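You operate a simulated robot arm through the tools that you are given. There is no shell and no other tool. Be economical: measure what you need, move in short steps, check, and stop when the job is done.

The job below is to be done with a simulated two-armed robot. You get a single attempt, and the scene is never put back.

TASK
Pick up the red-band beaker marked "83" from the top of the service cupboard with one hand, pass it to the other hand and put it on the low shelf of the side table. Set down upright: red-band beaker.

Only the result counts: the job must be done as asked and must still hold three seconds after the hand-in. Knocking over, shifting, dropping, spilling or breaking anything else fails it.

THE ROBOT
Two 7-joint arms with two-finger parallel grippers on one trunk, on a base that drives. Base frame: it is fixed to the floor where the robot stands at the start and does not move with it; the origin is under the middle of the robot, x ahead of it, y to its left, z up; the surface under the hand at the start is at about z = 860. Readings come in mm, degrees, newtons and seconds.
The left shoulder is at the start at [70, 134, 1201], the right one opposite. With the tool pointing down near the work surface each hand reaches from about 100 to 640 mm from the robot's upright axis, wherever it stands, measured 20 degrees to its own side. Places, roughly: low shelf of the side table [-900, 700, 300]. Payload 1.57 kg a hand.
Tool frame (each hand has its own): the origin (TCP) lies between the finger pads and is the grasp point; the fingertips stand 30 mm ahead of it; z points along the fingers, y is the line along which they close. Largest opening 80 mm; finger width 17, thickness 12; the body of the gripper, 40 by 82 mm, starts 80 mm behind the TCP.
Orientation is that of the tool frame in the base frame, as a unit quaternion [x, y, z, w]. With the fingers straight down and closing along the base's y, the tool's x points along the base's -x, its y along +y and its z along -z.

THE INTERFACE
- The arms move only by the tool send_rows. It takes "left_rows", "right_rows" or both (then of equal length, played together; a hand with none holds still); each is a list of rows, each a list of 2 entries, a list of its own where there are three numbers: the shift along the tool's x, y, z in mm, then the turn, a rotation vector about the tool's x, y, z in degrees. In form: [[[dx, dy, dz], [rx, ry, rz]], ...]. A call has 1 to 8 rows; each row is the pose to reach, as a shift and turn from the pose commanded when the call began, along the tool's axes at that moment. "left_claw" and "right_claw" are, for a hand that has rows, the opening, from 0 (shut) to 1 (fully open), set as the call begins (left out, the last holds). Each row takes 0.2 s and may step no farther than 50 mm and 8.6 degrees from the row before; otherwise, or with a gripper value out of range, the whole call is refused. Where a pose cannot be reached the arm comes as near as it can. A force on the tool above 40 N (or 10 N above the force at the start of the call, whichever is more), or a blocked arm, ends the call early, and 0.2 s more pass. Each finger travels about 153 mm/s and halts on what it meets, pressing with about 31 N; the grip force reading is that of the motor and also rises with nothing between the fingers. The clock runs only during rows and for 0.2 s after the last one: add rows that repeat a pose to give the fingers time. The reply holds the time, the measured pose of the TCP, the force on the tool along the base axes, the opening and the grip force, in the units named above and with some noise, with the torque about the TCP (base axes, N m) and any sound that the robot's microphone picked up.
- Cameras (640 x 400 px; columns grow to the right, rows downward): "scene" is now at [125.8, -34.1, 1417.7]; the picture's right is [-0.39, -0.92, 0.00], its down [-0.64, 0.27, -0.72] and it looks along [0.66, -0.28, -0.69] (base axes); focal length 277 px, centre (320, 200). "left" rides on the left gripper at [72, 7, -122] in its tool frame; the picture's right is [-0.09, 1.00, 0.00], its down [-0.84, -0.08, -0.54] and it looks along [-0.54, -0.05, 0.84] (tool axes); focal length 238 px, centre (320, 200). "right" rides on the right gripper at [72, -7, -122] in its tool frame; the picture's right is [0.09, 1.00, 0.00], its down [-0.84, 0.08, -0.54] and it looks along [-0.54, 0.05, 0.84] (tool axes); focal length 238 px, centre (320, 200). There is no depth. A picture from a camera that has moved, and an enlarged one, comes with that camera's place and axes in the base frame and with its lens.
- capture(camera): a new picture of that camera. It takes no simulated time.
- raise_lower(by): slides the trunk up (or, below 0, down) by that many mm; the arms and the scene camera ride with it, the base frame stays. It gives what a move gives, with no picture.
- steer(legs): drives the robot by 1 to 6 legs, each [ahead, left, turn to the left] in mm, mm and degrees, along the robot's own axes; the way and the turn of a leg run together, so that a leg with both is an arc; at most 1500 mm and 180 degrees a leg. The arms and the cameras ride along, it lands a little off, and it stops where it bumps. It gives what a move gives.
- turn_head(pan, tilt): turns the head with the scene camera to pan (to the left, within 86 degrees either way) and tilt (down, from -29 to 69), counted from straight ahead of the robot. It gives what a move gives.
- enlarge(camera, box): a new picture of the part [left, top, right, bottom] of that camera's present view, enlarged. It takes no simulated time.
- close_job(): hands the job in; it is judged then, once.

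Go step by step. Nothing tells you exact positions but the pictures and the camera data: compare them with the known pose of the tool, close in by small moves and look again before you grip or let go. The budget is 120 turns and 100 pictures, counting those below and the enlarged ones. Unless the task says otherwise, let go and move clear before handing in, and close with one line.

The tools are called after "Emit:" as name(argument=value, ...) on one line, values as JSON. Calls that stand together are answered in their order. send_rows: Moves the arms, as the interface text tells. Its arguments: {"type":"object","properties":{"left_rows":{"type":"array","items":{"type":"array"}},"left_claw":{"type":"number"},"right_rows":{"type":"array","items":{"type":"array"}},"right_claw":{"type":"number"}},"required":[]} The other tools are called the same way: raise_lower (by) slides the trunk up or down; steer (legs) drives the base; turn_head (pan, tilt) turns the head that bears the scene camera; capture (camera) takes a picture; enlarge (camera, box) takes an enlarged picture of a part of a camera's view; close_job () hands the job in.

At the start:

```text
clock: 0.0
left_eef_pos: [384.9, 59.2, 1129.4]
left_orientation: [0.0, 1.0, -0.001, 0.0]
left_force: [0.5, 0.9, -0.3]
left_wrist_torque: [-0.01, -0.02, -0.02]
left_opening: 80.0
left_grip_force: 0.1
right_eef_pos: [377.5, -385.4, 1069.4]
right_orientation: [-0.001, 1.0, 0.0, 0.0]
right_force: [-0.6, -0.6, -0.1]
right_wrist_torque: [-0.01, -0.03, 0.0]
right_opening: 80.1
right_grip_force: 0.0
trunk travel left (down, up): [-775.0, 165.0]
robot x, y, heading: [-3.1, 1.1, 0.2]
head pan, tilt: [-23.1, 44.0]
```

scene: 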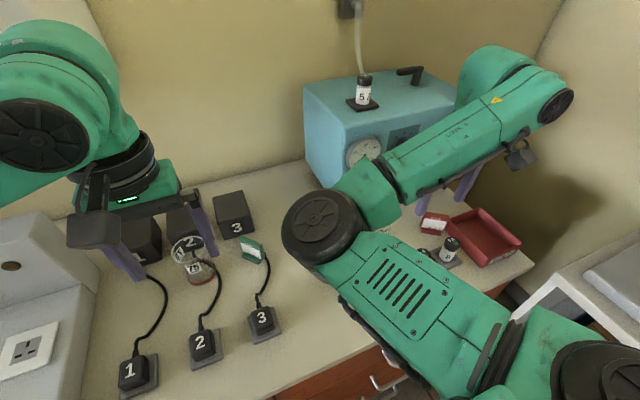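
right: 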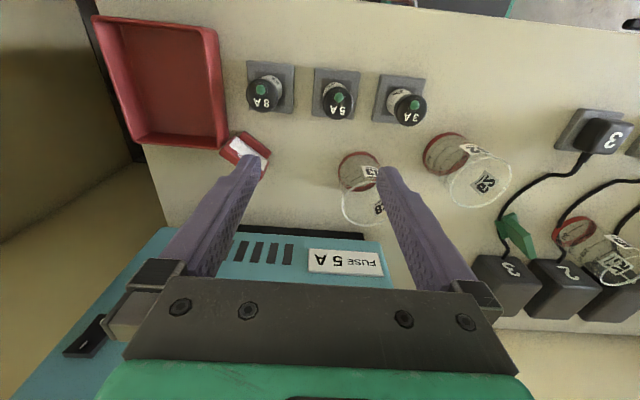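
left: 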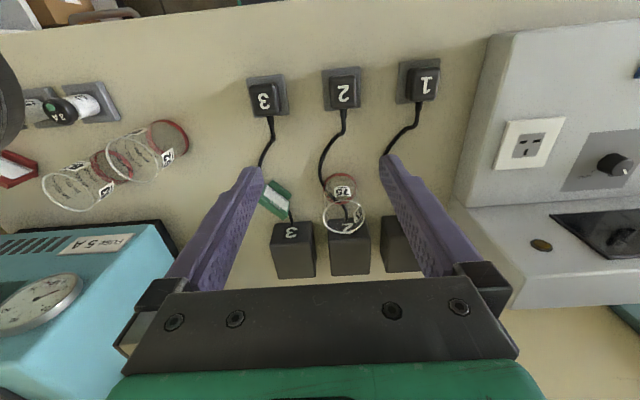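

I see several red-banded beakers on the worktop; I need to read their labels. I enlarge the views.

Emit:
enlarge(camera="right", box=[320, 110, 640, 310])

Emit:
enlarge(camera="left", box=[0, 60, 240, 230])

```text
2.00 times, centred on (480, 210) of right
camera zoom: at [304.1, -392.7, 1190.1], right [-0.09, 1.0, 0.0], down [0.84, 0.08, 0.54], along [0.54, 0.05, -0.84], focal length 477 px, centre (0, 180)
```

zoom: 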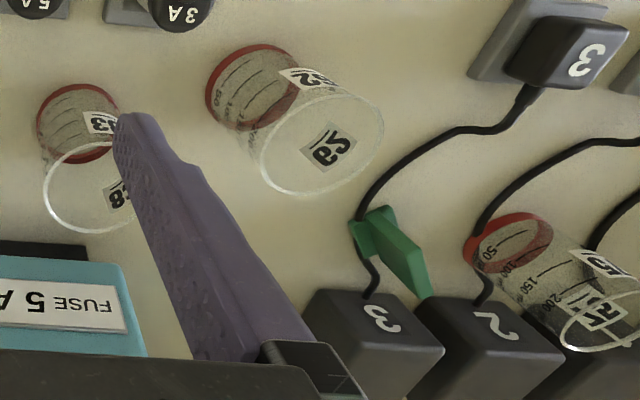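

```text
2.35 times, centred on (120, 145) of left
camera zoom: at [313.6, 65.5, 1251.4], right [0.09, 1.0, 0.0], down [0.84, -0.07, 0.54], along [0.54, -0.05, -0.84], focal length 561 px, centre (791, 329)
```

zoom: 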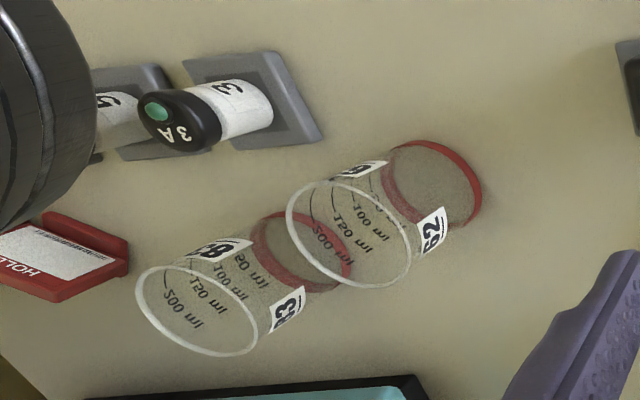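

The "83" beaker sits at about (458, -319) with its rim at about z = 953 and a diameter of about 62 mm. I move the right hand above it and check.

Emit:
send_rows(right_rows=[[[-27, 22, 0], [0, 0, 0]], [[-54, 44, 0], [0, 0, 0]], [[-80.5, 66.4, 0], [0, 0, 0]], [[-80.5, 66.4, 0], [0, 0, 0]]], right_claw=1)

Emit:
capture(camera="right")

Emit:
capture(camera="scene")

```text
clock: 1.0
left_eef_pos: [385.0, 57.8, 1129.2]
left_orientation: [-0.002, 1.0, 0.0, 0.0]
left_force: [-0.3, 0.2, 0.3]
left_wrist_torque: [-0.01, 0.03, -0.01]
left_opening: 80.0
left_grip_force: 0.0
right_eef_pos: [472.3, -338.7, 1068.8]
right_orientation: [0.0, 1.0, 0.0, 0.001]
right_force: [0.1, 0.3, -0.2]
right_wrist_torque: [-0.01, -0.03, 0.03]
right_opening: 79.9
right_grip_force: 0.0
right hand out of reach, approached as far as the arm can: row 1, 2, 3, 4
trunk travel left (down, up): [-775.0, 165.0]
robot x, y, heading: [-2.0, -0.0, 0.2]
head pan, tilt: [-23.1, 44.0]
```

```text
94 pictures are left
camera right: at [399.2, -345.3, 1189.7], right [-0.09, 1.0, 0.0], down [0.84, 0.08, 0.54], along [0.54, 0.05, -0.84], focal length 238 px, centre (320, 200)
```

right: 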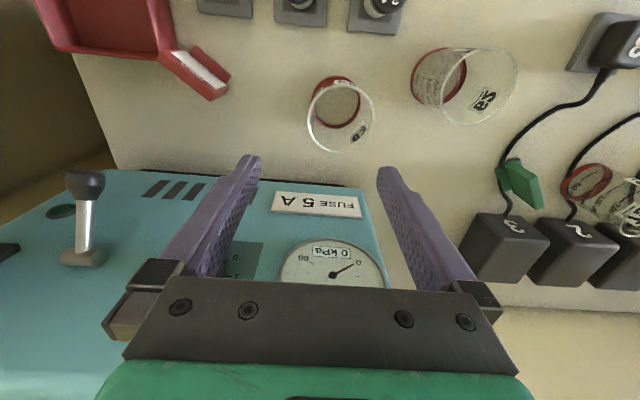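

```text
93 pictures are left
camera scene: at [125.5, -34.2, 1417.7], right [-0.39, -0.92, 0.0], down [-0.64, 0.27, -0.72], along [0.66, -0.28, -0.69], focal length 277 px, centre (320, 200)
```

scene: 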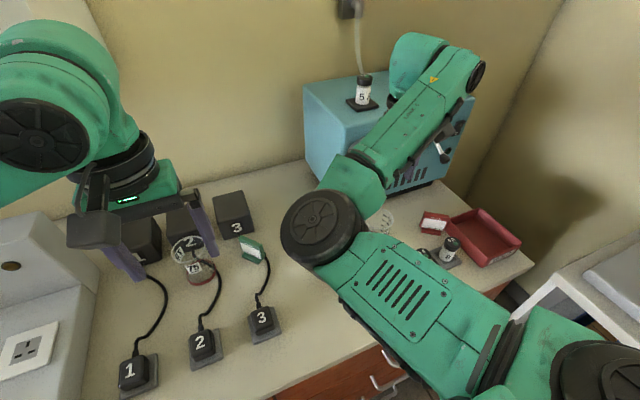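

The hand stopped about 20 mm short of the target with a reach note. The beaker is confirmed at (456, -320), so I try a small correction to see whether this pose is really limited.

Emit:
send_rows(right_rows=[[[8, 10, 0], [0, 0, 0]], [[16, 18.5, 0], [0, 0, 0]], [[16, 18.5, 0], [0, 0, 0]]])

```text
clock: 1.8
left_eef_pos: [384.6, 57.8, 1129.2]
left_orientation: [0.0, 1.0, 0.0, 0.0]
left_force: [0.0, -0.9, -0.3]
left_wrist_torque: [-0.02, -0.01, -0.01]
left_opening: 79.9
left_grip_force: 0.1
right_eef_pos: [471.4, -337.8, 1067.2]
right_orientation: [0.0, 1.0, 0.0, 0.0]
right_force: [0.6, 0.1, 0.6]
right_wrist_torque: [0.04, -0.02, -0.03]
right_opening: 79.9
right_grip_force: 0.0
right hand out of reach, approached as far as the arm can: row 1, 2, 3
trunk travel left (down, up): [-775.0, 165.0]
robot x, y, heading: [0.9, -1.3, -0.1]
head pan, tilt: [-23.1, 44.0]
```

The right arm is limited here, so I will put the beaker nearer to its best sector, about 20° to the right of the axis. First I retract the right hand clear of the lever on the fuse box and shift the left hand outward.

Emit:
send_rows(right_rows=[[[30, -10, 0], [0, 0, 0]], [[60, -20, 0], [0, 0, 0]], [[90, -30, 0], [0, 0, 0]], [[90, -30, 0], [0, 0, 0]]], left_rows=[[[0, 45, 0], [0, 0, 0]], [[0, 90, 0], [0, 0, 0]], [[0, 120, 0], [0, 0, 0]], [[0, 120, 0], [0, 0, 0]]])

Emit:
capture(camera="scene")

```text
clock: 2.8
left_eef_pos: [386.1, 177.8, 1127.9]
left_orientation: [-0.001, 1.0, -0.002, 0.0]
left_force: [1.1, -0.4, 0.6]
left_wrist_torque: [0.04, 0.0, 0.01]
left_opening: 80.0
left_grip_force: 0.0
right_eef_pos: [390.3, -379.2, 1069.0]
right_orientation: [0.001, 1.0, 0.0, -0.002]
right_force: [0.1, 0.7, 0.5]
right_wrist_torque: [0.01, 0.03, -0.05]
right_opening: 80.0
right_grip_force: 0.0
right hand out of reach, approached as far as the arm can: row 1, 2, 3, 4
trunk travel left (down, up): [-775.0, 165.0]
robot x, y, heading: [-1.2, -1.8, 0.2]
head pan, tilt: [-23.1, 44.0]
```

```text
92 pictures are left
camera scene: at [126.0, -34.3, 1417.6], right [-0.39, -0.92, 0.0], down [-0.64, 0.27, -0.72], along [0.66, -0.28, -0.7], focal length 277 px, centre (320, 200)
```

scene: 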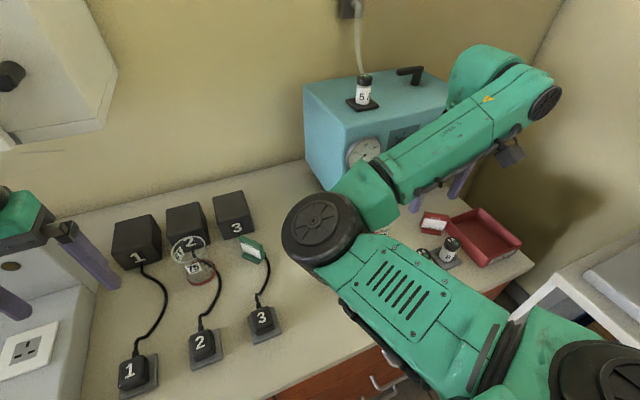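

The arm refuses to come further inward at this height relative to the shoulder. The stated reach is for hands near the work surface, so I raise the trunk to let the hand work lower relative to the shoulder.

Emit:
raise_lower(by=120)

Emit:
send_rows(right_rows=[[[0, 0, 40], [0, 0, 0]], [[0, 0, 80], [0, 0, 0]], [[0, 0, 120], [0, 0, 0]], [[0, 40, 120], [0, 0, 0]], [[0, 40, 120], [0, 0, 0]]])

```text
clock: 4.3
left_eef_pos: [386.2, 177.3, 1249.5]
left_orientation: [0.0, 1.0, 0.0, 0.0]
left_force: [-0.5, 0.5, 1.0]
left_wrist_torque: [0.03, -0.02, -0.01]
left_opening: 79.9
left_grip_force: 0.1
right_eef_pos: [390.2, -379.5, 1188.7]
right_orientation: [-0.001, 1.0, 0.0, 0.0]
right_force: [-0.2, -0.4, 0.0]
right_wrist_torque: [-0.01, 0.02, 0.01]
right_opening: 79.7
right_grip_force: 0.1
trunk travel left (down, up): [-895.0, 45.0]
robot x, y, heading: [0.8, -2.0, 0.1]
head pan, tilt: [-23.1, 44.0]
```

```text
clock: 5.5
left_eef_pos: [385.5, 179.5, 1248.9]
left_orientation: [-0.001, 1.0, -0.001, -0.002]
left_force: [-0.2, 0.5, 0.1]
left_wrist_torque: [0.03, -0.01, -0.05]
left_opening: 80.2
left_grip_force: 0.1
right_eef_pos: [399.1, -359.1, 1064.4]
right_orientation: [0.003, 1.0, -0.002, 0.003]
right_force: [-0.2, -0.3, 0.3]
right_wrist_torque: [0.02, -0.01, -0.04]
right_opening: 79.8
right_grip_force: 0.0
right hand out of reach, approached as far as the arm can: row 4, 5
trunk travel left (down, up): [-895.0, 45.0]
robot x, y, heading: [0.4, -2.6, -0.1]
head pan, tilt: [-23.1, 44.0]
```

Going lower relative to the shoulder helps. A small shift of the base to the left should give the margin I need.

Emit:
steer(legs=[[0, 60, 0]])

Emit:
capture(camera="right")

```text
clock: 6.5
left_eef_pos: [385.8, 228.0, 1250.5]
left_orientation: [0.0, 1.0, 0.003, 0.001]
left_force: [-0.4, -0.7, -0.1]
left_wrist_torque: [0.06, -0.04, 0.0]
left_opening: 80.1
left_grip_force: 0.0
right_eef_pos: [395.8, -307.3, 1059.3]
right_orientation: [0.004, 1.0, 0.0, 0.0]
right_force: [0.4, -0.5, -0.9]
right_wrist_torque: [0.06, 0.01, -0.02]
right_opening: 80.0
right_grip_force: 0.1
trunk travel left (down, up): [-895.0, 45.0]
robot x, y, heading: [-1.5, 61.5, 0.0]
head pan, tilt: [-23.1, 44.0]
```

```text
91 pictures are left
camera right: at [322.6, -314.0, 1180.7], right [-0.08, 1.0, 0.0], down [0.84, 0.07, 0.54], along [0.54, 0.04, -0.84], focal length 238 px, centre (320, 200)
```

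right: 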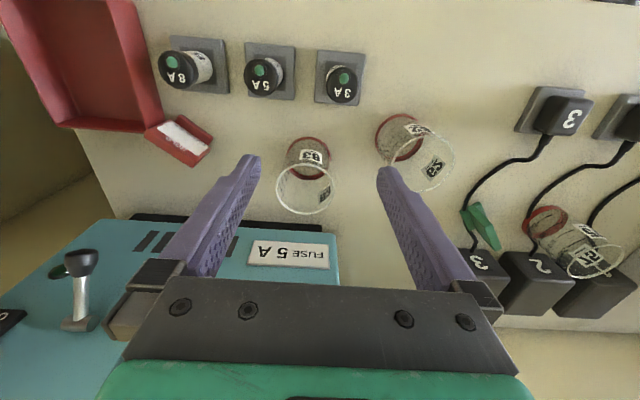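

The beaker computes again to (457, -321). I move the hand above it.

Emit:
send_rows(right_rows=[[[-30, -7, 0], [0, 0, 0]], [[-61, -13.5, 0], [0, 0, 0]], [[-61, -13.5, 0], [0, 0, 0]]])

Emit:
capture(camera="right")

```text
clock: 7.3
left_eef_pos: [384.1, 238.7, 1248.2]
left_orientation: [0.0, 1.0, -0.002, 0.0]
left_force: [-0.1, -0.1, -0.8]
left_wrist_torque: [-0.02, 0.01, -0.01]
left_opening: 80.3
left_grip_force: 0.0
right_eef_pos: [455.8, -314.7, 1063.8]
right_orientation: [0.005, 1.0, -0.005, 0.0]
right_force: [-0.2, 1.1, 0.3]
right_wrist_torque: [-0.02, -0.01, -0.01]
right_opening: 80.0
right_grip_force: 0.0
trunk travel left (down, up): [-895.0, 45.0]
robot x, y, heading: [0.6, 59.8, 0.0]
head pan, tilt: [-23.1, 44.0]
```

```text
90 pictures are left
camera right: at [382.0, -319.1, 1184.3], right [-0.08, 1.0, -0.01], down [0.84, 0.07, 0.54], along [0.54, 0.04, -0.84], focal length 238 px, centre (320, 200)
```

right: 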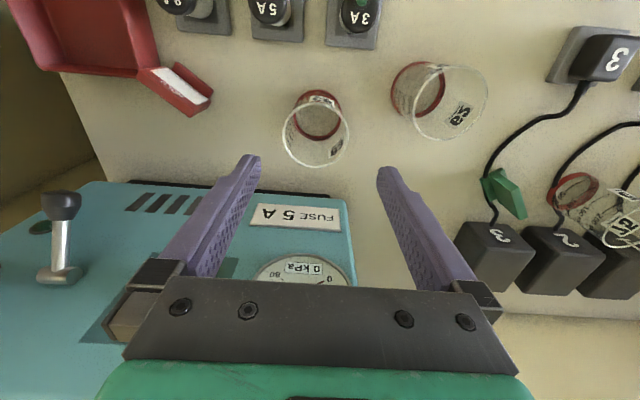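

The beaker is at about (456, -318). I shift 3.5 mm in y and descend until the fingertips are just above the rim, then check.

Emit:
send_rows(right_rows=[[[0, -3.5, 20], [0, 0, 0]], [[0, -3.5, 50], [0, 0, 0]], [[0, -3.5, 72], [0, 0, 0]], [[0, -3.5, 72], [0, 0, 0]]])

Emit:
capture(camera="right")

Emit:
capture(camera="scene")

```text
clock: 8.3
left_eef_pos: [385.3, 237.3, 1248.4]
left_orientation: [0.0, 1.0, -0.002, 0.0]
left_force: [0.3, -0.1, 0.7]
left_wrist_torque: [0.01, 0.01, 0.01]
left_opening: 80.4
left_grip_force: 0.0
right_eef_pos: [455.1, -319.3, 989.9]
right_orientation: [0.004, 1.0, -0.003, 0.0]
right_force: [0.4, 0.0, 0.2]
right_wrist_torque: [-0.03, 0.02, 0.01]
right_opening: 79.7
right_grip_force: 0.1
trunk travel left (down, up): [-895.0, 45.0]
robot x, y, heading: [-1.1, 60.8, -0.0]
head pan, tilt: [-23.1, 44.0]
```

```text
89 pictures are left
camera right: at [382.9, -324.6, 1111.0], right [-0.08, 1.0, -0.01], down [0.84, 0.07, 0.54], along [0.54, 0.04, -0.84], focal length 238 px, centre (320, 200)
```

right: 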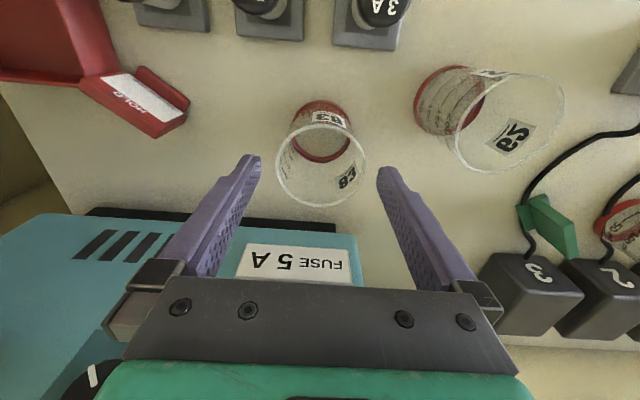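

```text
88 pictures are left
camera scene: at [125.9, 24.6, 1537.6], right [-0.39, -0.92, 0.0], down [-0.64, 0.27, -0.72], along [0.66, -0.28, -0.7], focal length 277 px, centre (320, 200)
```

scene: 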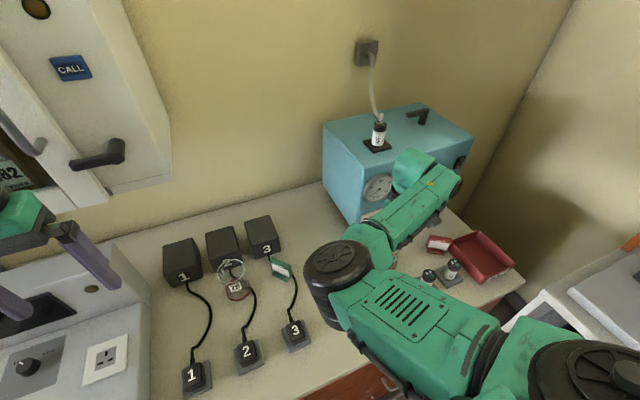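

The fingers are aligned with the beaker, which is centred at about (456, -319). I descend so the pads hold the upper part and leave the lower half free for the left hand.

Emit:
send_rows(right_rows=[[[0, 0, 15], [0, 0, 0]], [[0, 0, 32], [0, 0, 0]], [[0, 0, 46], [0, 0, 0]], [[0, 0, 46], [0, 0, 0]]])

Emit:
capture(camera="right")

```text
clock: 9.3
left_eef_pos: [384.5, 236.2, 1249.4]
left_orientation: [0.0, 1.0, 0.0, 0.0]
left_force: [-0.9, 0.1, 0.1]
left_wrist_torque: [0.01, -0.02, -0.06]
left_opening: 79.9
left_grip_force: 0.2
right_eef_pos: [455.5, -318.7, 945.3]
right_orientation: [0.005, 1.0, -0.005, 0.0]
right_force: [-0.4, -0.4, 0.5]
right_wrist_torque: [-0.05, -0.02, -0.02]
right_opening: 80.2
right_grip_force: 0.0
trunk travel left (down, up): [-895.0, 45.0]
robot x, y, heading: [-0.3, 60.5, -0.3]
head pan, tilt: [-23.1, 44.0]
```

```text
87 pictures are left
camera right: at [383.5, -324.9, 1065.8], right [-0.08, 1.0, -0.01], down [0.84, 0.07, 0.54], along [0.54, 0.04, -0.84], focal length 238 px, centre (320, 200)
```

right: 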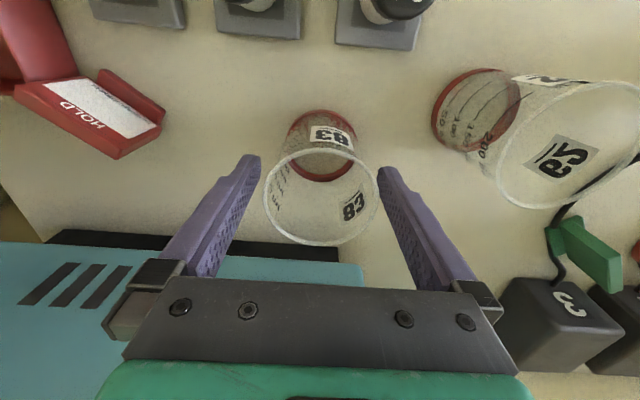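

Everything is centred, so I close the right gripper.

Emit:
send_rows(right_rows=[[[0, 0, 0], [0, 0, 0]], [[0, 0, 0], [0, 0, 0]], [[0, 0, 0], [0, 0, 0]]], right_claw=0)

Emit:
capture(camera="right")

```text
clock: 10.1
left_eef_pos: [385.0, 236.4, 1248.8]
left_orientation: [-0.001, 1.0, -0.001, -0.001]
left_force: [-0.2, -0.2, -0.2]
left_wrist_torque: [0.03, -0.02, -0.03]
left_opening: 80.0
left_grip_force: 0.1
right_eef_pos: [456.2, -319.8, 944.9]
right_orientation: [0.004, 1.0, -0.004, -0.001]
right_force: [0.2, -0.6, 0.2]
right_wrist_torque: [0.0, -0.02, 0.03]
right_opening: 58.2
right_grip_force: 31.1
trunk travel left (down, up): [-895.0, 45.0]
robot x, y, heading: [4.5, 57.8, -0.1]
head pan, tilt: [-23.1, 44.0]
```

```text
86 pictures are left
camera right: at [383.5, -324.9, 1065.9], right [-0.08, 1.0, -0.01], down [0.84, 0.07, 0.54], along [0.54, 0.04, -0.84], focal length 238 px, centre (320, 200)
```

right: 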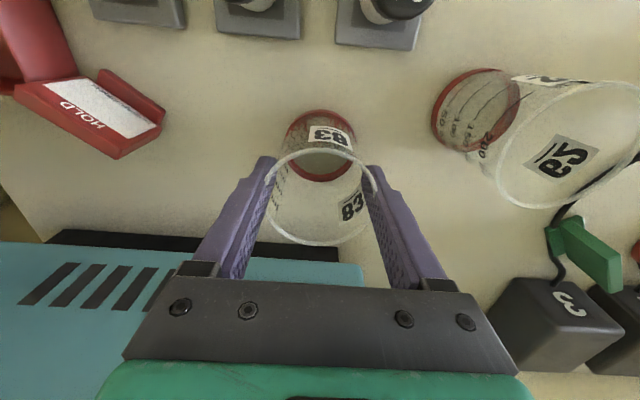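

The grip holds at 58 mm. I lift straight up.

Emit:
send_rows(right_rows=[[[0, 0, -15], [0, 0, 0]], [[0, 0, -40], [0, 0, 0]], [[0, 0, -70], [0, 0, 0]], [[0, 0, -100], [0, 0, 0]], [[0, 0, -130], [0, 0, 0]], [[0, 0, -130], [0, 0, 0]]])

Emit:
capture(camera="right")

```text
clock: 11.5
left_eef_pos: [385.5, 236.1, 1249.0]
left_orientation: [-0.001, 1.0, -0.001, 0.0]
left_force: [-0.3, -0.5, -0.3]
left_wrist_torque: [0.0, 0.0, -0.02]
left_opening: 79.9
left_grip_force: 0.1
right_eef_pos: [456.1, -317.4, 1075.5]
right_orientation: [0.004, 1.0, -0.004, 0.0]
right_force: [-0.1, -0.3, -1.0]
right_wrist_torque: [-0.02, 0.0, 0.02]
right_opening: 58.1
right_grip_force: 30.8
trunk travel left (down, up): [-895.0, 45.0]
robot x, y, heading: [-0.2, 57.9, 0.1]
head pan, tilt: [-23.1, 44.0]
```

```text
85 pictures are left
camera right: at [383.1, -323.5, 1196.1], right [-0.08, 1.0, -0.01], down [0.84, 0.07, 0.54], along [0.54, 0.04, -0.84], focal length 238 px, centre (320, 200)
```

right: 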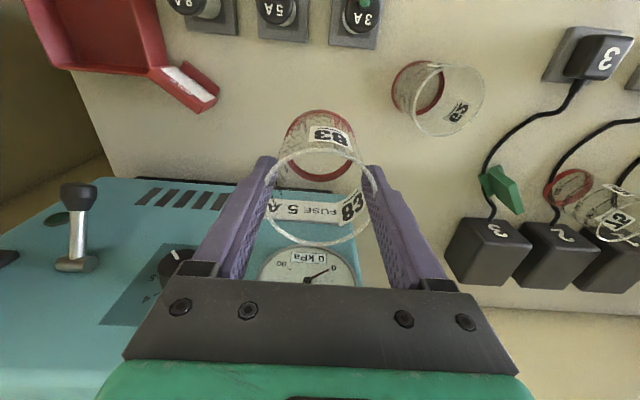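

The beaker is held and lifted. Before driving I look around to find the side table and the free floor.

Emit:
turn_head(pan=86, tilt=30)

Emit:
capture(camera="scene")

Emit:
turn_head(pan=-86, tilt=30)

Emit:
capture(camera="scene")

```text
clock: 13.3
left_eef_pos: [385.4, 236.4, 1248.9]
left_orientation: [0.0, 1.0, -0.001, 0.001]
left_force: [0.3, -0.4, 0.4]
left_wrist_torque: [-0.01, 0.0, 0.01]
left_opening: 80.1
left_grip_force: 0.0
right_eef_pos: [457.1, -317.9, 1074.6]
right_orientation: [0.005, 1.0, -0.004, 0.0]
right_force: [0.0, 0.3, -0.3]
right_wrist_torque: [-0.03, -0.03, -0.01]
right_opening: 58.1
right_grip_force: 31.2
trunk travel left (down, up): [-895.0, 45.0]
robot x, y, heading: [0.2, 59.9, 0.3]
head pan, tilt: [85.9, 30.0]
```

```text
84 pictures are left
camera scene: at [56.9, 147.6, 1558.9], right [1.0, -0.07, 0.0], down [-0.04, -0.5, -0.87], along [0.06, 0.86, -0.5], focal length 277 px, centre (320, 200)
```

scene: 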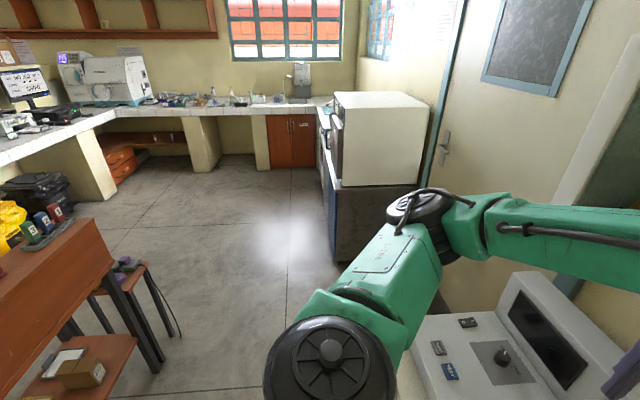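

```text
clock: 15.9
left_eef_pos: [386.6, 237.0, 1248.6]
left_orientation: [0.0, 1.0, -0.001, -0.001]
left_force: [-0.4, 0.5, 0.8]
left_wrist_torque: [0.02, 0.01, 0.0]
left_opening: 80.1
left_grip_force: 0.0
right_eef_pos: [455.9, -316.9, 1074.8]
right_orientation: [0.005, 1.0, -0.005, 0.0]
right_force: [-0.1, 0.1, -1.0]
right_wrist_torque: [-0.01, -0.02, 0.0]
right_opening: 58.3
right_grip_force: 30.9
trunk travel left (down, up): [-895.0, 45.0]
robot x, y, heading: [1.8, 58.4, 0.2]
head pan, tilt: [-85.9, 30.0]
```

```text
83 pictures are left
camera scene: at [56.8, -32.9, 1558.9], right [-1.0, -0.07, 0.0], down [-0.04, 0.5, -0.87], along [0.06, -0.86, -0.5], focal length 277 px, centre (320, 200)
```

scene: 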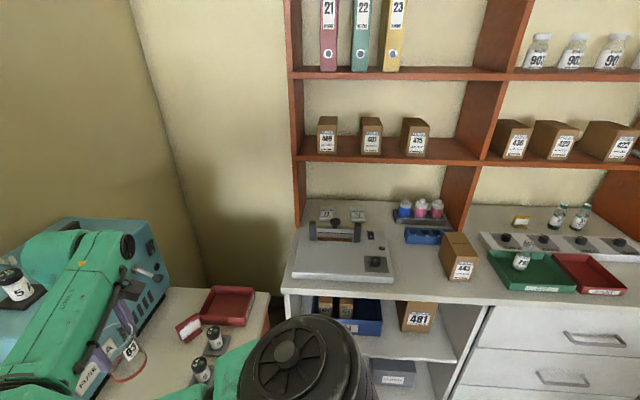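

The side table stands to the left and behind, with its low shelf facing +x. I back away from the cupboard, turn left and look.

Emit:
steer(legs=[[-300, 0, 0], [0, 0, 60]])

Emit:
turn_head(pan=60, tilt=40)

Emit:
capture(camera="scene")

```text
clock: 20.6
left_eef_pos: [-264.5, 481.8, 1247.1]
left_orientation: [-0.504, 0.864, -0.001, 0.001]
left_force: [0.9, 0.2, 0.8]
left_wrist_torque: [-0.03, 0.01, 0.0]
left_opening: 80.0
left_grip_force: 0.0
right_eef_pos: [252.5, 271.8, 1074.6]
right_orientation: [-0.5, 0.866, -0.004, 0.002]
right_force: [-0.5, 0.7, -1.2]
right_wrist_torque: [0.0, 0.0, -0.02]
right_opening: 58.0
right_grip_force: 31.0
trunk travel left (down, up): [-895.0, 45.0]
robot x, y, heading: [-300.5, 58.0, 60.3]
head pan, tilt: [-85.9, 30.0]
```

```text
clock: 22.9
left_eef_pos: [-265.1, 482.0, 1248.6]
left_orientation: [-0.505, 0.863, -0.002, 0.001]
left_force: [1.0, -0.2, -0.6]
left_wrist_torque: [0.01, 0.03, -0.03]
left_opening: 80.0
left_grip_force: 0.0
right_eef_pos: [253.0, 271.9, 1073.9]
right_orientation: [-0.5, 0.866, -0.003, 0.002]
right_force: [-1.0, -0.1, -1.4]
right_wrist_torque: [-0.01, -0.02, -0.03]
right_opening: 58.1
right_grip_force: 31.1
trunk travel left (down, up): [-895.0, 45.0]
robot x, y, heading: [-302.4, 57.8, 60.7]
head pan, tilt: [60.0, 40.0]
```

```text
82 pictures are left
camera scene: at [-317.7, 174.6, 1543.5], right [0.86, 0.51, 0.0], down [0.33, -0.55, -0.77], along [-0.39, 0.66, -0.64], focal length 277 px, centre (320, 200)
```

scene: 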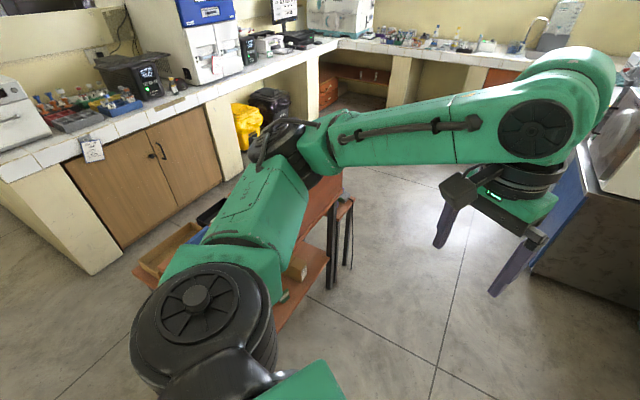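

The left arm hides the table, so I turn further left to face it.

Emit:
steer(legs=[[0, 0, 75]])

Emit:
turn_head(pan=0, tilt=45)

Emit:
capture(camera="scene")

```text
clock: 26.6
left_eef_pos: [-698.6, 202.8, 1249.5]
left_orientation: [0.926, -0.378, 0.001, -0.001]
left_force: [0.0, -0.5, 0.5]
left_wrist_torque: [-0.03, -0.02, -0.02]
left_opening: 80.0
left_grip_force: 0.0
right_eef_pos: [-360.7, 648.2, 1075.0]
right_orientation: [0.924, -0.383, 0.002, -0.004]
right_force: [-0.2, -0.3, -0.8]
right_wrist_torque: [0.01, 0.02, -0.02]
right_opening: 58.1
right_grip_force: 30.9
trunk travel left (down, up): [-895.0, 45.0]
robot x, y, heading: [-299.6, 56.2, 135.5]
head pan, tilt: [60.0, 40.0]
```

```text
clock: 27.9
left_eef_pos: [-700.0, 202.6, 1248.6]
left_orientation: [0.925, -0.379, 0.0, -0.001]
left_force: [-0.6, -0.3, -0.4]
left_wrist_torque: [-0.01, -0.01, 0.01]
left_opening: 80.2
left_grip_force: 0.1
right_eef_pos: [-360.1, 648.1, 1074.9]
right_orientation: [0.924, -0.383, 0.002, -0.003]
right_force: [-0.1, 0.1, -1.6]
right_wrist_torque: [-0.05, 0.0, -0.03]
right_opening: 58.2
right_grip_force: 31.2
trunk travel left (down, up): [-895.0, 45.0]
robot x, y, heading: [-298.4, 61.2, 135.5]
head pan, tilt: [0.0, 45.0]
```

```text
81 pictures are left
camera scene: at [-393.3, 149.9, 1536.2], right [0.7, 0.71, 0.0], down [0.5, -0.5, -0.71], along [-0.5, 0.5, -0.71], focal length 277 px, centre (320, 200)
```

scene: 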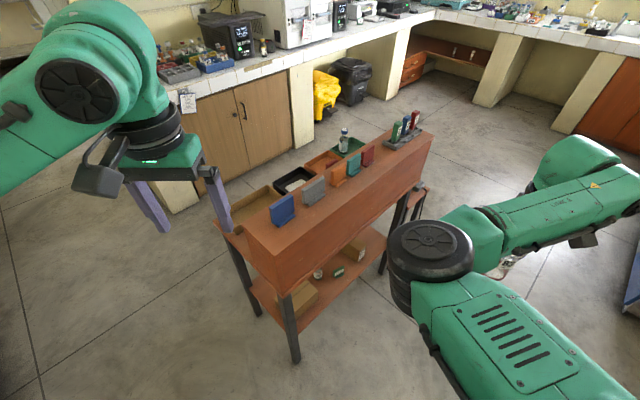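

Now the side table is in full view, with boxes and small items on its low shelf. I zoom in on the shelf.

Emit:
enlarge(camera="scene", box=[210, 200, 430, 370])

```text
2.35 times, centred on (320, 285) of scene
camera zoom: at [-393.3, 149.9, 1536.2], right [0.7, 0.71, 0.0], down [0.5, -0.5, -0.71], along [-0.5, 0.5, -0.71], focal length 652 px, centre (320, 0)
```

zoom: 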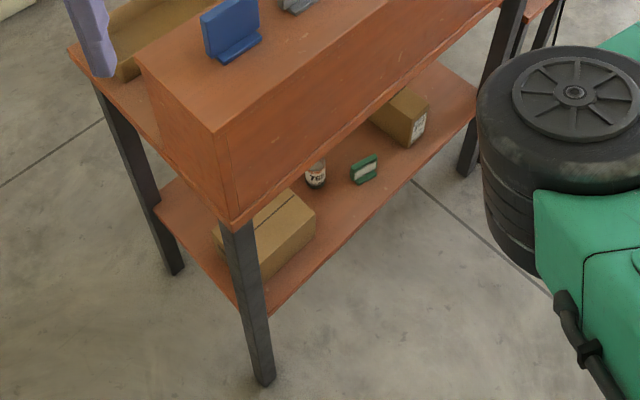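

The shelf front edge is at x ≈ -762, with z ≈ 300 and about 390 mm of clear height. There is a free spot near (-812, 612). For the handover I first bring the right hand lower and more in front of the body.

Emit:
send_rows(right_rows=[[[0, 0, 40], [0, 0, 0]], [[0, 0, 80], [0, 0, 0]], [[0, 0, 120], [0, 0, 0]], [[0, 40, 130], [0, 0, 0]], [[0, 80, 130], [0, 0, 0]], [[0, 120, 130], [0, 0, 0]], [[0, 160, 130], [0, 0, 0]], [[0, 160, 130], [0, 0, 0]]])

Emit:
capture(camera="scene")

```text
clock: 29.9
left_eef_pos: [-698.4, 203.9, 1249.4]
left_orientation: [0.925, -0.379, 0.001, -0.001]
left_force: [0.8, 0.9, -0.5]
left_wrist_torque: [0.0, 0.05, -0.02]
left_opening: 79.7
left_grip_force: 0.1
right_eef_pos: [-435.9, 585.7, 959.5]
right_orientation: [0.911, -0.409, 0.007, -0.06]
right_force: [0.4, 0.1, -0.7]
right_wrist_torque: [-0.03, -0.02, 0.0]
right_opening: 58.0
right_grip_force: 31.2
trunk travel left (down, up): [-895.0, 45.0]
robot x, y, heading: [-299.7, 58.5, 135.2]
head pan, tilt: [0.0, 45.0]
stopped in row 8 (right hand): the arm was blocked; the commanded pose is now the measured one
```

```text
79 pictures are left
camera scene: at [-392.9, 150.5, 1536.2], right [0.7, 0.71, 0.0], down [0.5, -0.5, -0.71], along [-0.5, 0.5, -0.71], focal length 277 px, centre (320, 200)
```

scene: 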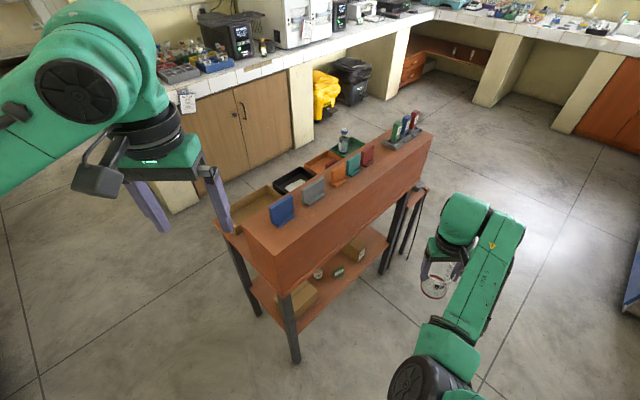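

The right arm reconfigured with its elbow lower and out of the way, and the beaker is visible in front. I level the hand again.

Emit:
send_rows(right_rows=[[[0, -5, 0], [-3.3, 0.8, 0]], [[0, -10, 0], [-6.7, 1.7, 0]], [[0, -10, 0], [-6.7, 1.7, 0]]])

Emit:
enlarge(camera="scene", box=[340, 170, 560, 400])

```text
clock: 30.7
left_eef_pos: [-698.4, 202.4, 1248.7]
left_orientation: [0.926, -0.378, 0.0, 0.0]
left_force: [-0.2, 0.4, -0.6]
left_wrist_torque: [0.0, -0.03, 0.0]
left_opening: 79.8
left_grip_force: 0.1
right_eef_pos: [-431.3, 589.1, 960.4]
right_orientation: [0.913, -0.407, -0.003, 0.003]
right_force: [-0.2, 0.1, -1.3]
right_wrist_torque: [-0.02, -0.02, 0.02]
right_opening: 58.3
right_grip_force: 31.0
trunk travel left (down, up): [-895.0, 45.0]
robot x, y, heading: [-299.0, 61.2, 135.6]
head pan, tilt: [0.0, 45.0]
```

```text
1.74 times, centred on (450, 285) of scene
camera zoom: at [-393.2, 149.6, 1536.3], right [0.7, 0.71, 0.0], down [0.5, -0.5, -0.71], along [-0.5, 0.5, -0.71], focal length 482 px, centre (94, 52)
```

zoom: 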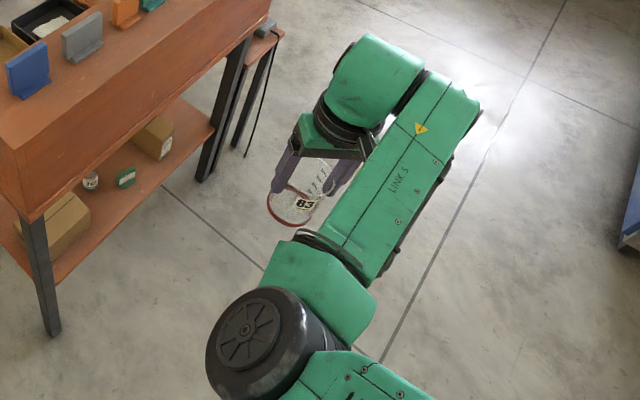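

The beaker is accessible from its left side. I turn the left hand so that it will approach from the left, pitched about 30° below horizontal, in two stages starting here in free air.

Emit:
send_rows(left_rows=[[[0, 0, 0], [3.59, -3.59, 6.22]], [[0, 0, 0], [7.18, -7.18, 12.44]], [[0, 0, 0], [10.77, -10.77, 18.66]], [[0, 0, 0], [14.36, -14.36, 24.88]], [[0, 0, 0], [17.95, -17.95, 31.1]], [[0, 0, 0], [21.54, -21.54, 37.32]], [[0, 0, 0], [25.13, -25.13, 43.54]]], left_claw=1)

Emit:
send_rows(left_rows=[[[0, 0, 0], [3.59, -3.59, 6.22]], [[0, 0, 0], [7.18, -7.18, 12.44]], [[0, 0, 0], [10.77, -10.77, 18.66]], [[0, 0, 0], [14.36, -14.36, 24.88]], [[0, 0, 0], [17.95, -17.95, 31.1]], [[0, 0, 0], [21.54, -21.54, 37.32]], [[0, 0, 0], [21.54, -21.54, 37.32]]])

Emit:
capture(camera="scene")

```text
clock: 32.3
left_eef_pos: [-698.6, 202.4, 1248.9]
left_orientation: [0.677, -0.672, -0.116, -0.276]
left_force: [0.0, 0.0, 0.3]
left_wrist_torque: [0.04, 0.0, -0.03]
left_opening: 80.0
left_grip_force: 0.2
right_eef_pos: [-431.4, 589.3, 960.4]
right_orientation: [0.913, -0.407, -0.003, 0.002]
right_force: [-0.3, 0.2, -0.9]
right_wrist_torque: [-0.02, -0.01, -0.01]
right_opening: 58.4
right_grip_force: 30.7
trunk travel left (down, up): [-895.0, 45.0]
robot x, y, heading: [-304.0, 62.2, 135.8]
head pan, tilt: [0.0, 45.0]
```

```text
clock: 33.9
left_eef_pos: [-699.3, 202.1, 1249.4]
left_orientation: [-0.335, 0.798, 0.193, 0.462]
left_force: [-0.3, 0.6, 0.2]
left_wrist_torque: [-0.02, 0.04, -0.01]
left_opening: 79.9
left_grip_force: 0.2
right_eef_pos: [-430.6, 589.6, 960.5]
right_orientation: [0.913, -0.407, -0.003, 0.002]
right_force: [0.5, -0.2, -1.1]
right_wrist_torque: [0.01, -0.01, 0.0]
right_opening: 58.4
right_grip_force: 31.4
trunk travel left (down, up): [-895.0, 45.0]
robot x, y, heading: [-296.7, 61.3, 135.2]
head pan, tilt: [0.0, 45.0]
```

```text
77 pictures are left
camera scene: at [-392.9, 149.7, 1536.3], right [0.7, 0.71, 0.0], down [0.5, -0.5, -0.71], along [-0.5, 0.5, -0.71], focal length 277 px, centre (320, 200)
```

scene: 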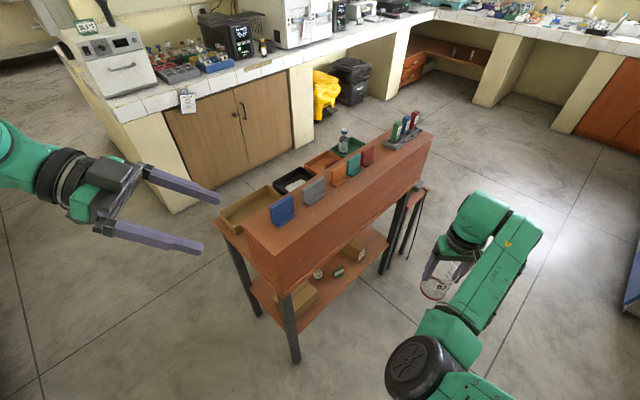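

The left hand points to the right and downward as intended, with its camera underneath. I move it to a pre-grasp position about 150 mm from the beaker.

Emit:
send_rows(left_rows=[[[6.5, 8.1, 41.7], [0, 0, 0]], [[13.1, 16.1, 83.4], [0, 0, 0]], [[19.6, 24.2, 125], [0, 0, 0]], [[26.2, 32.2, 167], [0, 0, 0]], [[32.7, 40.3, 208], [0, 0, 0]], [[39.3, 48.4, 250], [0, 0, 0]], [[45.8, 56.4, 292], [0, 0, 0]], [[45.8, 56.4, 292], [0, 0, 0]]])

Emit:
capture(camera="scene")

Emit:
capture(camera="left")

```text
clock: 35.7
left_eef_pos: [-577.3, 406.0, 1063.6]
left_orientation: [-0.335, 0.798, 0.193, 0.462]
left_force: [0.3, -0.3, 0.4]
left_wrist_torque: [-0.02, 0.01, 0.0]
left_opening: 79.9
left_grip_force: 0.0
right_eef_pos: [-431.5, 589.8, 960.2]
right_orientation: [0.913, -0.408, -0.003, 0.002]
right_force: [-0.4, 0.3, -0.7]
right_wrist_torque: [-0.02, -0.03, -0.02]
right_opening: 58.3
right_grip_force: 31.0
trunk travel left (down, up): [-895.0, 45.0]
robot x, y, heading: [-293.1, 56.5, 135.6]
head pan, tilt: [0.0, 45.0]
```

```text
76 pictures are left
camera scene: at [-393.5, 149.2, 1536.3], right [0.7, 0.71, 0.0], down [0.5, -0.5, -0.71], along [-0.5, 0.5, -0.71], focal length 277 px, centre (320, 200)
```

scene: 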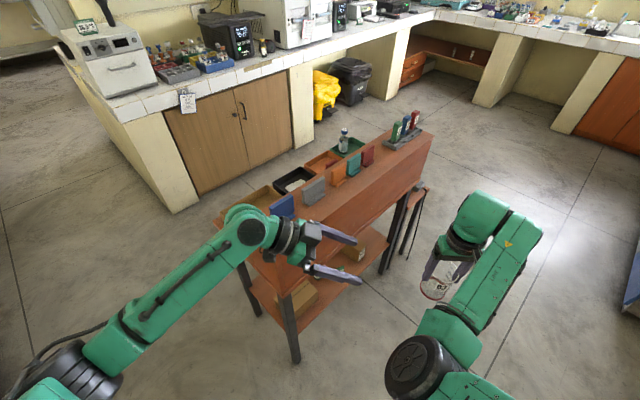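

```text
75 pictures are left
camera left: at [-681.0, 310.2, 1060.8], right [-0.68, 0.73, 0.08], down [0.02, -0.09, 1.0], along [0.73, 0.68, 0.05], focal length 238 px, centre (320, 200)
```

left: 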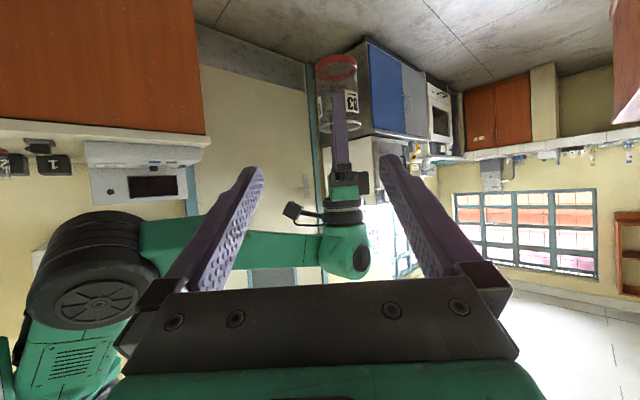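

The geometry agrees: the left camera puts the beaker's bottom at about z = 876. I continue to the pre-grasp point.

Emit:
send_rows(left_rows=[[[6.5, 8.1, 41.5], [0, 0, 0]], [[13, 16.3, 83], [0, 0, 0]], [[19.4, 24.4, 124.6], [0, 0, 0]], [[19.4, 24.4, 124.6], [0, 0, 0]]])

Emit:
capture(camera="left")

Emit:
enlarge(camera="scene", box=[280, 180, 560, 355])

```text
clock: 36.7
left_eef_pos: [-525.6, 494.1, 983.9]
left_orientation: [-0.335, 0.798, 0.193, 0.462]
left_force: [1.0, 0.2, 0.4]
left_wrist_torque: [0.02, -0.02, 0.0]
left_opening: 80.0
left_grip_force: 0.0
right_eef_pos: [-431.2, 589.6, 960.9]
right_orientation: [0.914, -0.407, -0.003, 0.003]
right_force: [0.1, -0.2, -0.4]
right_wrist_torque: [0.03, -0.01, -0.03]
right_opening: 58.2
right_grip_force: 30.8
trunk travel left (down, up): [-895.0, 45.0]
robot x, y, heading: [-300.5, 61.3, 135.8]
head pan, tilt: [0.0, 45.0]
```

```text
74 pictures are left
camera left: at [-629.5, 397.5, 982.5], right [-0.68, 0.73, 0.08], down [0.02, -0.09, 1.0], along [0.73, 0.68, 0.05], focal length 238 px, centre (320, 200)
```

left: 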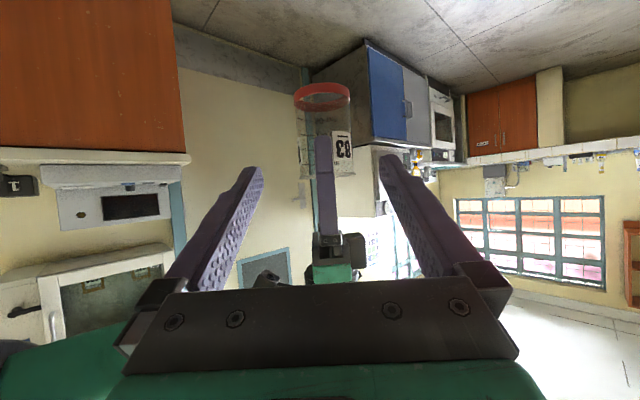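

```text
2.29 times, centred on (420, 268) of scene
camera zoom: at [-393.4, 149.6, 1536.3], right [0.7, 0.71, 0.0], down [0.5, -0.5, -0.71], along [-0.5, 0.5, -0.71], focal length 634 px, centre (91, 46)
```

zoom: 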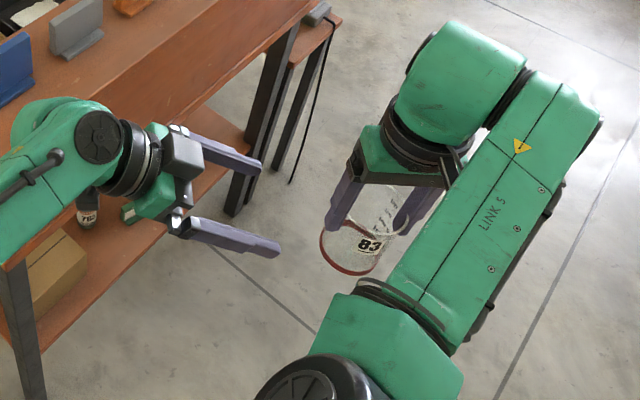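

Alignment is good; the beaker sits about 3 mm toward the image right. I advance in steps and look before the last part.

Emit:
send_rows(left_rows=[[[0, 1.5, 35], [0, 0, 0]], [[0, 3, 70], [0, 0, 0]], [[0, 3, 100], [0, 0, 0]], [[0, 3, 100], [0, 0, 0]]])

Emit:
capture(camera="left")

Emit:
enlarge(camera="scene", box=[280, 180, 560, 355])

```text
clock: 37.9
left_eef_pos: [-498.0, 546.8, 923.4]
left_orientation: [-0.351, 0.801, 0.197, 0.443]
left_force: [0.5, -0.4, -0.4]
left_wrist_torque: [0.0, -0.02, -0.06]
left_opening: 80.0
left_grip_force: 0.0
right_eef_pos: [-430.5, 590.6, 959.8]
right_orientation: [0.913, -0.408, -0.003, 0.003]
right_force: [-0.3, 0.1, -1.1]
right_wrist_torque: [0.01, 0.0, -0.01]
right_opening: 58.5
right_grip_force: 31.1
trunk travel left (down, up): [-895.0, 45.0]
robot x, y, heading: [-300.9, 60.2, 135.4]
head pan, tilt: [0.0, 45.0]
stopped in row 4 (left hand): the arm was blocked; the commanded pose is now the measured one
```

```text
72 pictures are left
camera left: at [-597.3, 447.8, 925.2], right [-0.7, 0.71, 0.08], down [0.05, -0.07, 1.0], along [0.71, 0.7, 0.01], focal length 238 px, centre (320, 200)
```

left: 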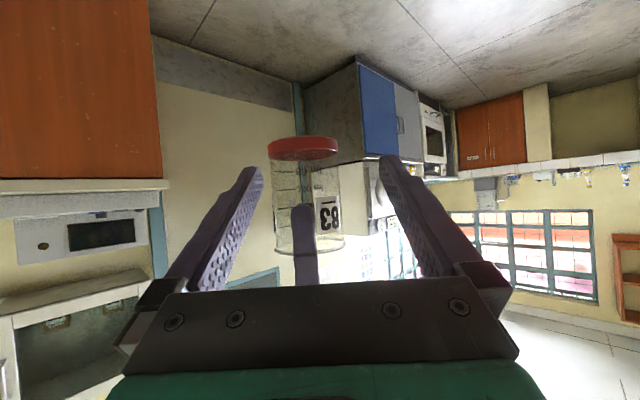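

```text
2.29 times, centred on (420, 268) of scene
camera zoom: at [-392.5, 149.9, 1536.3], right [0.7, 0.71, 0.0], down [0.5, -0.5, -0.71], along [-0.5, 0.5, -0.71], focal length 634 px, centre (91, 46)
```

zoom: 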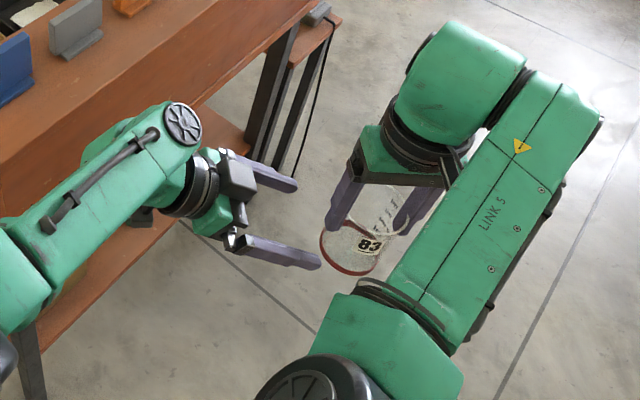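

The left arm was blocked about 75 mm short of the grasp. I look down along the arms to find the cause.

Emit:
turn_head(pan=10, tilt=68)

Emit:
capture(camera="scene")

```text
clock: 38.8
left_eef_pos: [-497.1, 546.8, 921.0]
left_orientation: [-0.351, 0.801, 0.196, 0.444]
left_force: [-0.5, -0.5, -0.3]
left_wrist_torque: [-0.01, 0.01, -0.01]
left_opening: 80.3
left_grip_force: 0.2
right_eef_pos: [-430.9, 589.2, 959.6]
right_orientation: [0.913, -0.408, -0.003, 0.002]
right_force: [-0.5, -0.4, -0.7]
right_wrist_torque: [0.01, 0.02, 0.01]
right_opening: 57.9
right_grip_force: 31.1
trunk travel left (down, up): [-895.0, 45.0]
robot x, y, heading: [-301.2, 59.1, 135.6]
head pan, tilt: [10.0, 68.0]
```

```text
70 pictures are left
camera scene: at [-382.3, 125.3, 1508.2], right [0.57, 0.82, 0.0], down [0.76, -0.53, -0.38], along [-0.31, 0.21, -0.93], focal length 277 px, centre (320, 200)
```

scene: 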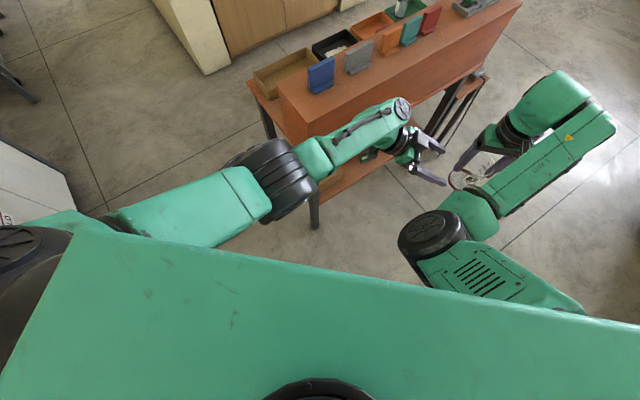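

Nothing touches, so it looks like a joint limit. I turn both hands 30° about the vertical so that the left one can approach more from the front, keeping their relative geometry.

Emit:
send_rows(right_rows=[[[0, 0, 0], [0, 0, -7.5]], [[0, 0, 0], [0, 0, -15]], [[0, 0, 0], [0, 0, -22.5]], [[0, 0, 0], [0, 0, -30]], [[0, 0, 0], [0, 0, -30]]], left_rows=[[[0, 0, -20], [-6.5, 0, -3.7]], [[0, 0, -20], [-13, 0, -7.5]], [[0, 0, -20], [-19.5, 0, -11.2]], [[0, 0, -20], [-26, 0, -15]], [[0, 0, -20], [-26, 0, -15]]])

Emit:
capture(camera="scene")

Emit:
capture(camera="left")

```text
clock: 40.1
left_eef_pos: [-530.5, 524.0, 917.1]
left_orientation: [-0.547, 0.69, 0.315, 0.354]
left_force: [0.1, 1.3, -0.1]
left_wrist_torque: [0.0, -0.01, 0.02]
left_opening: 79.9
left_grip_force: 0.0
right_eef_pos: [-410.5, 608.7, 966.5]
right_orientation: [0.985, -0.171, 0.008, -0.017]
right_force: [0.6, -0.5, -0.9]
right_wrist_torque: [0.0, 0.03, -0.04]
right_opening: 58.1
right_grip_force: 31.1
trunk travel left (down, up): [-895.0, 45.0]
robot x, y, heading: [-300.4, 56.8, 135.7]
head pan, tilt: [10.0, 68.0]
stopped in row 5 (left hand): the arm was blocked; the commanded pose is now the measured one
```

```text
69 pictures are left
camera scene: at [-381.7, 125.8, 1508.1], right [0.57, 0.82, 0.0], down [0.76, -0.53, -0.37], along [-0.31, 0.21, -0.93], focal length 277 px, centre (320, 200)
```

scene: 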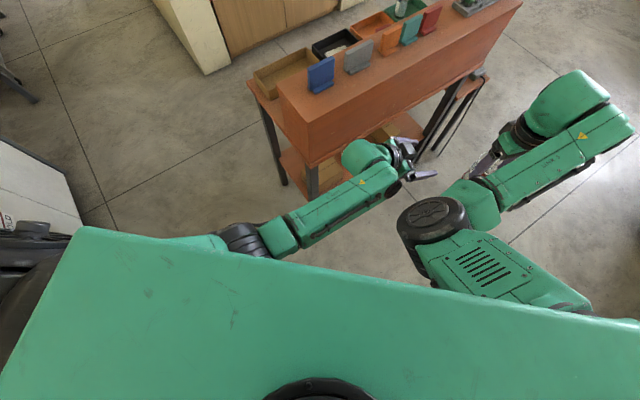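

```text
68 pictures are left
camera left: at [-565.1, 387.1, 925.5], right [-0.96, 0.25, 0.12], down [0.12, -0.02, 0.99], along [0.25, 0.97, -0.02], focal length 238 px, centre (320, 200)
```

left: 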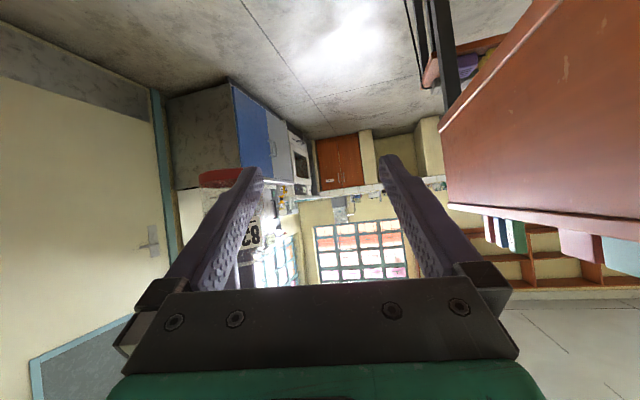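

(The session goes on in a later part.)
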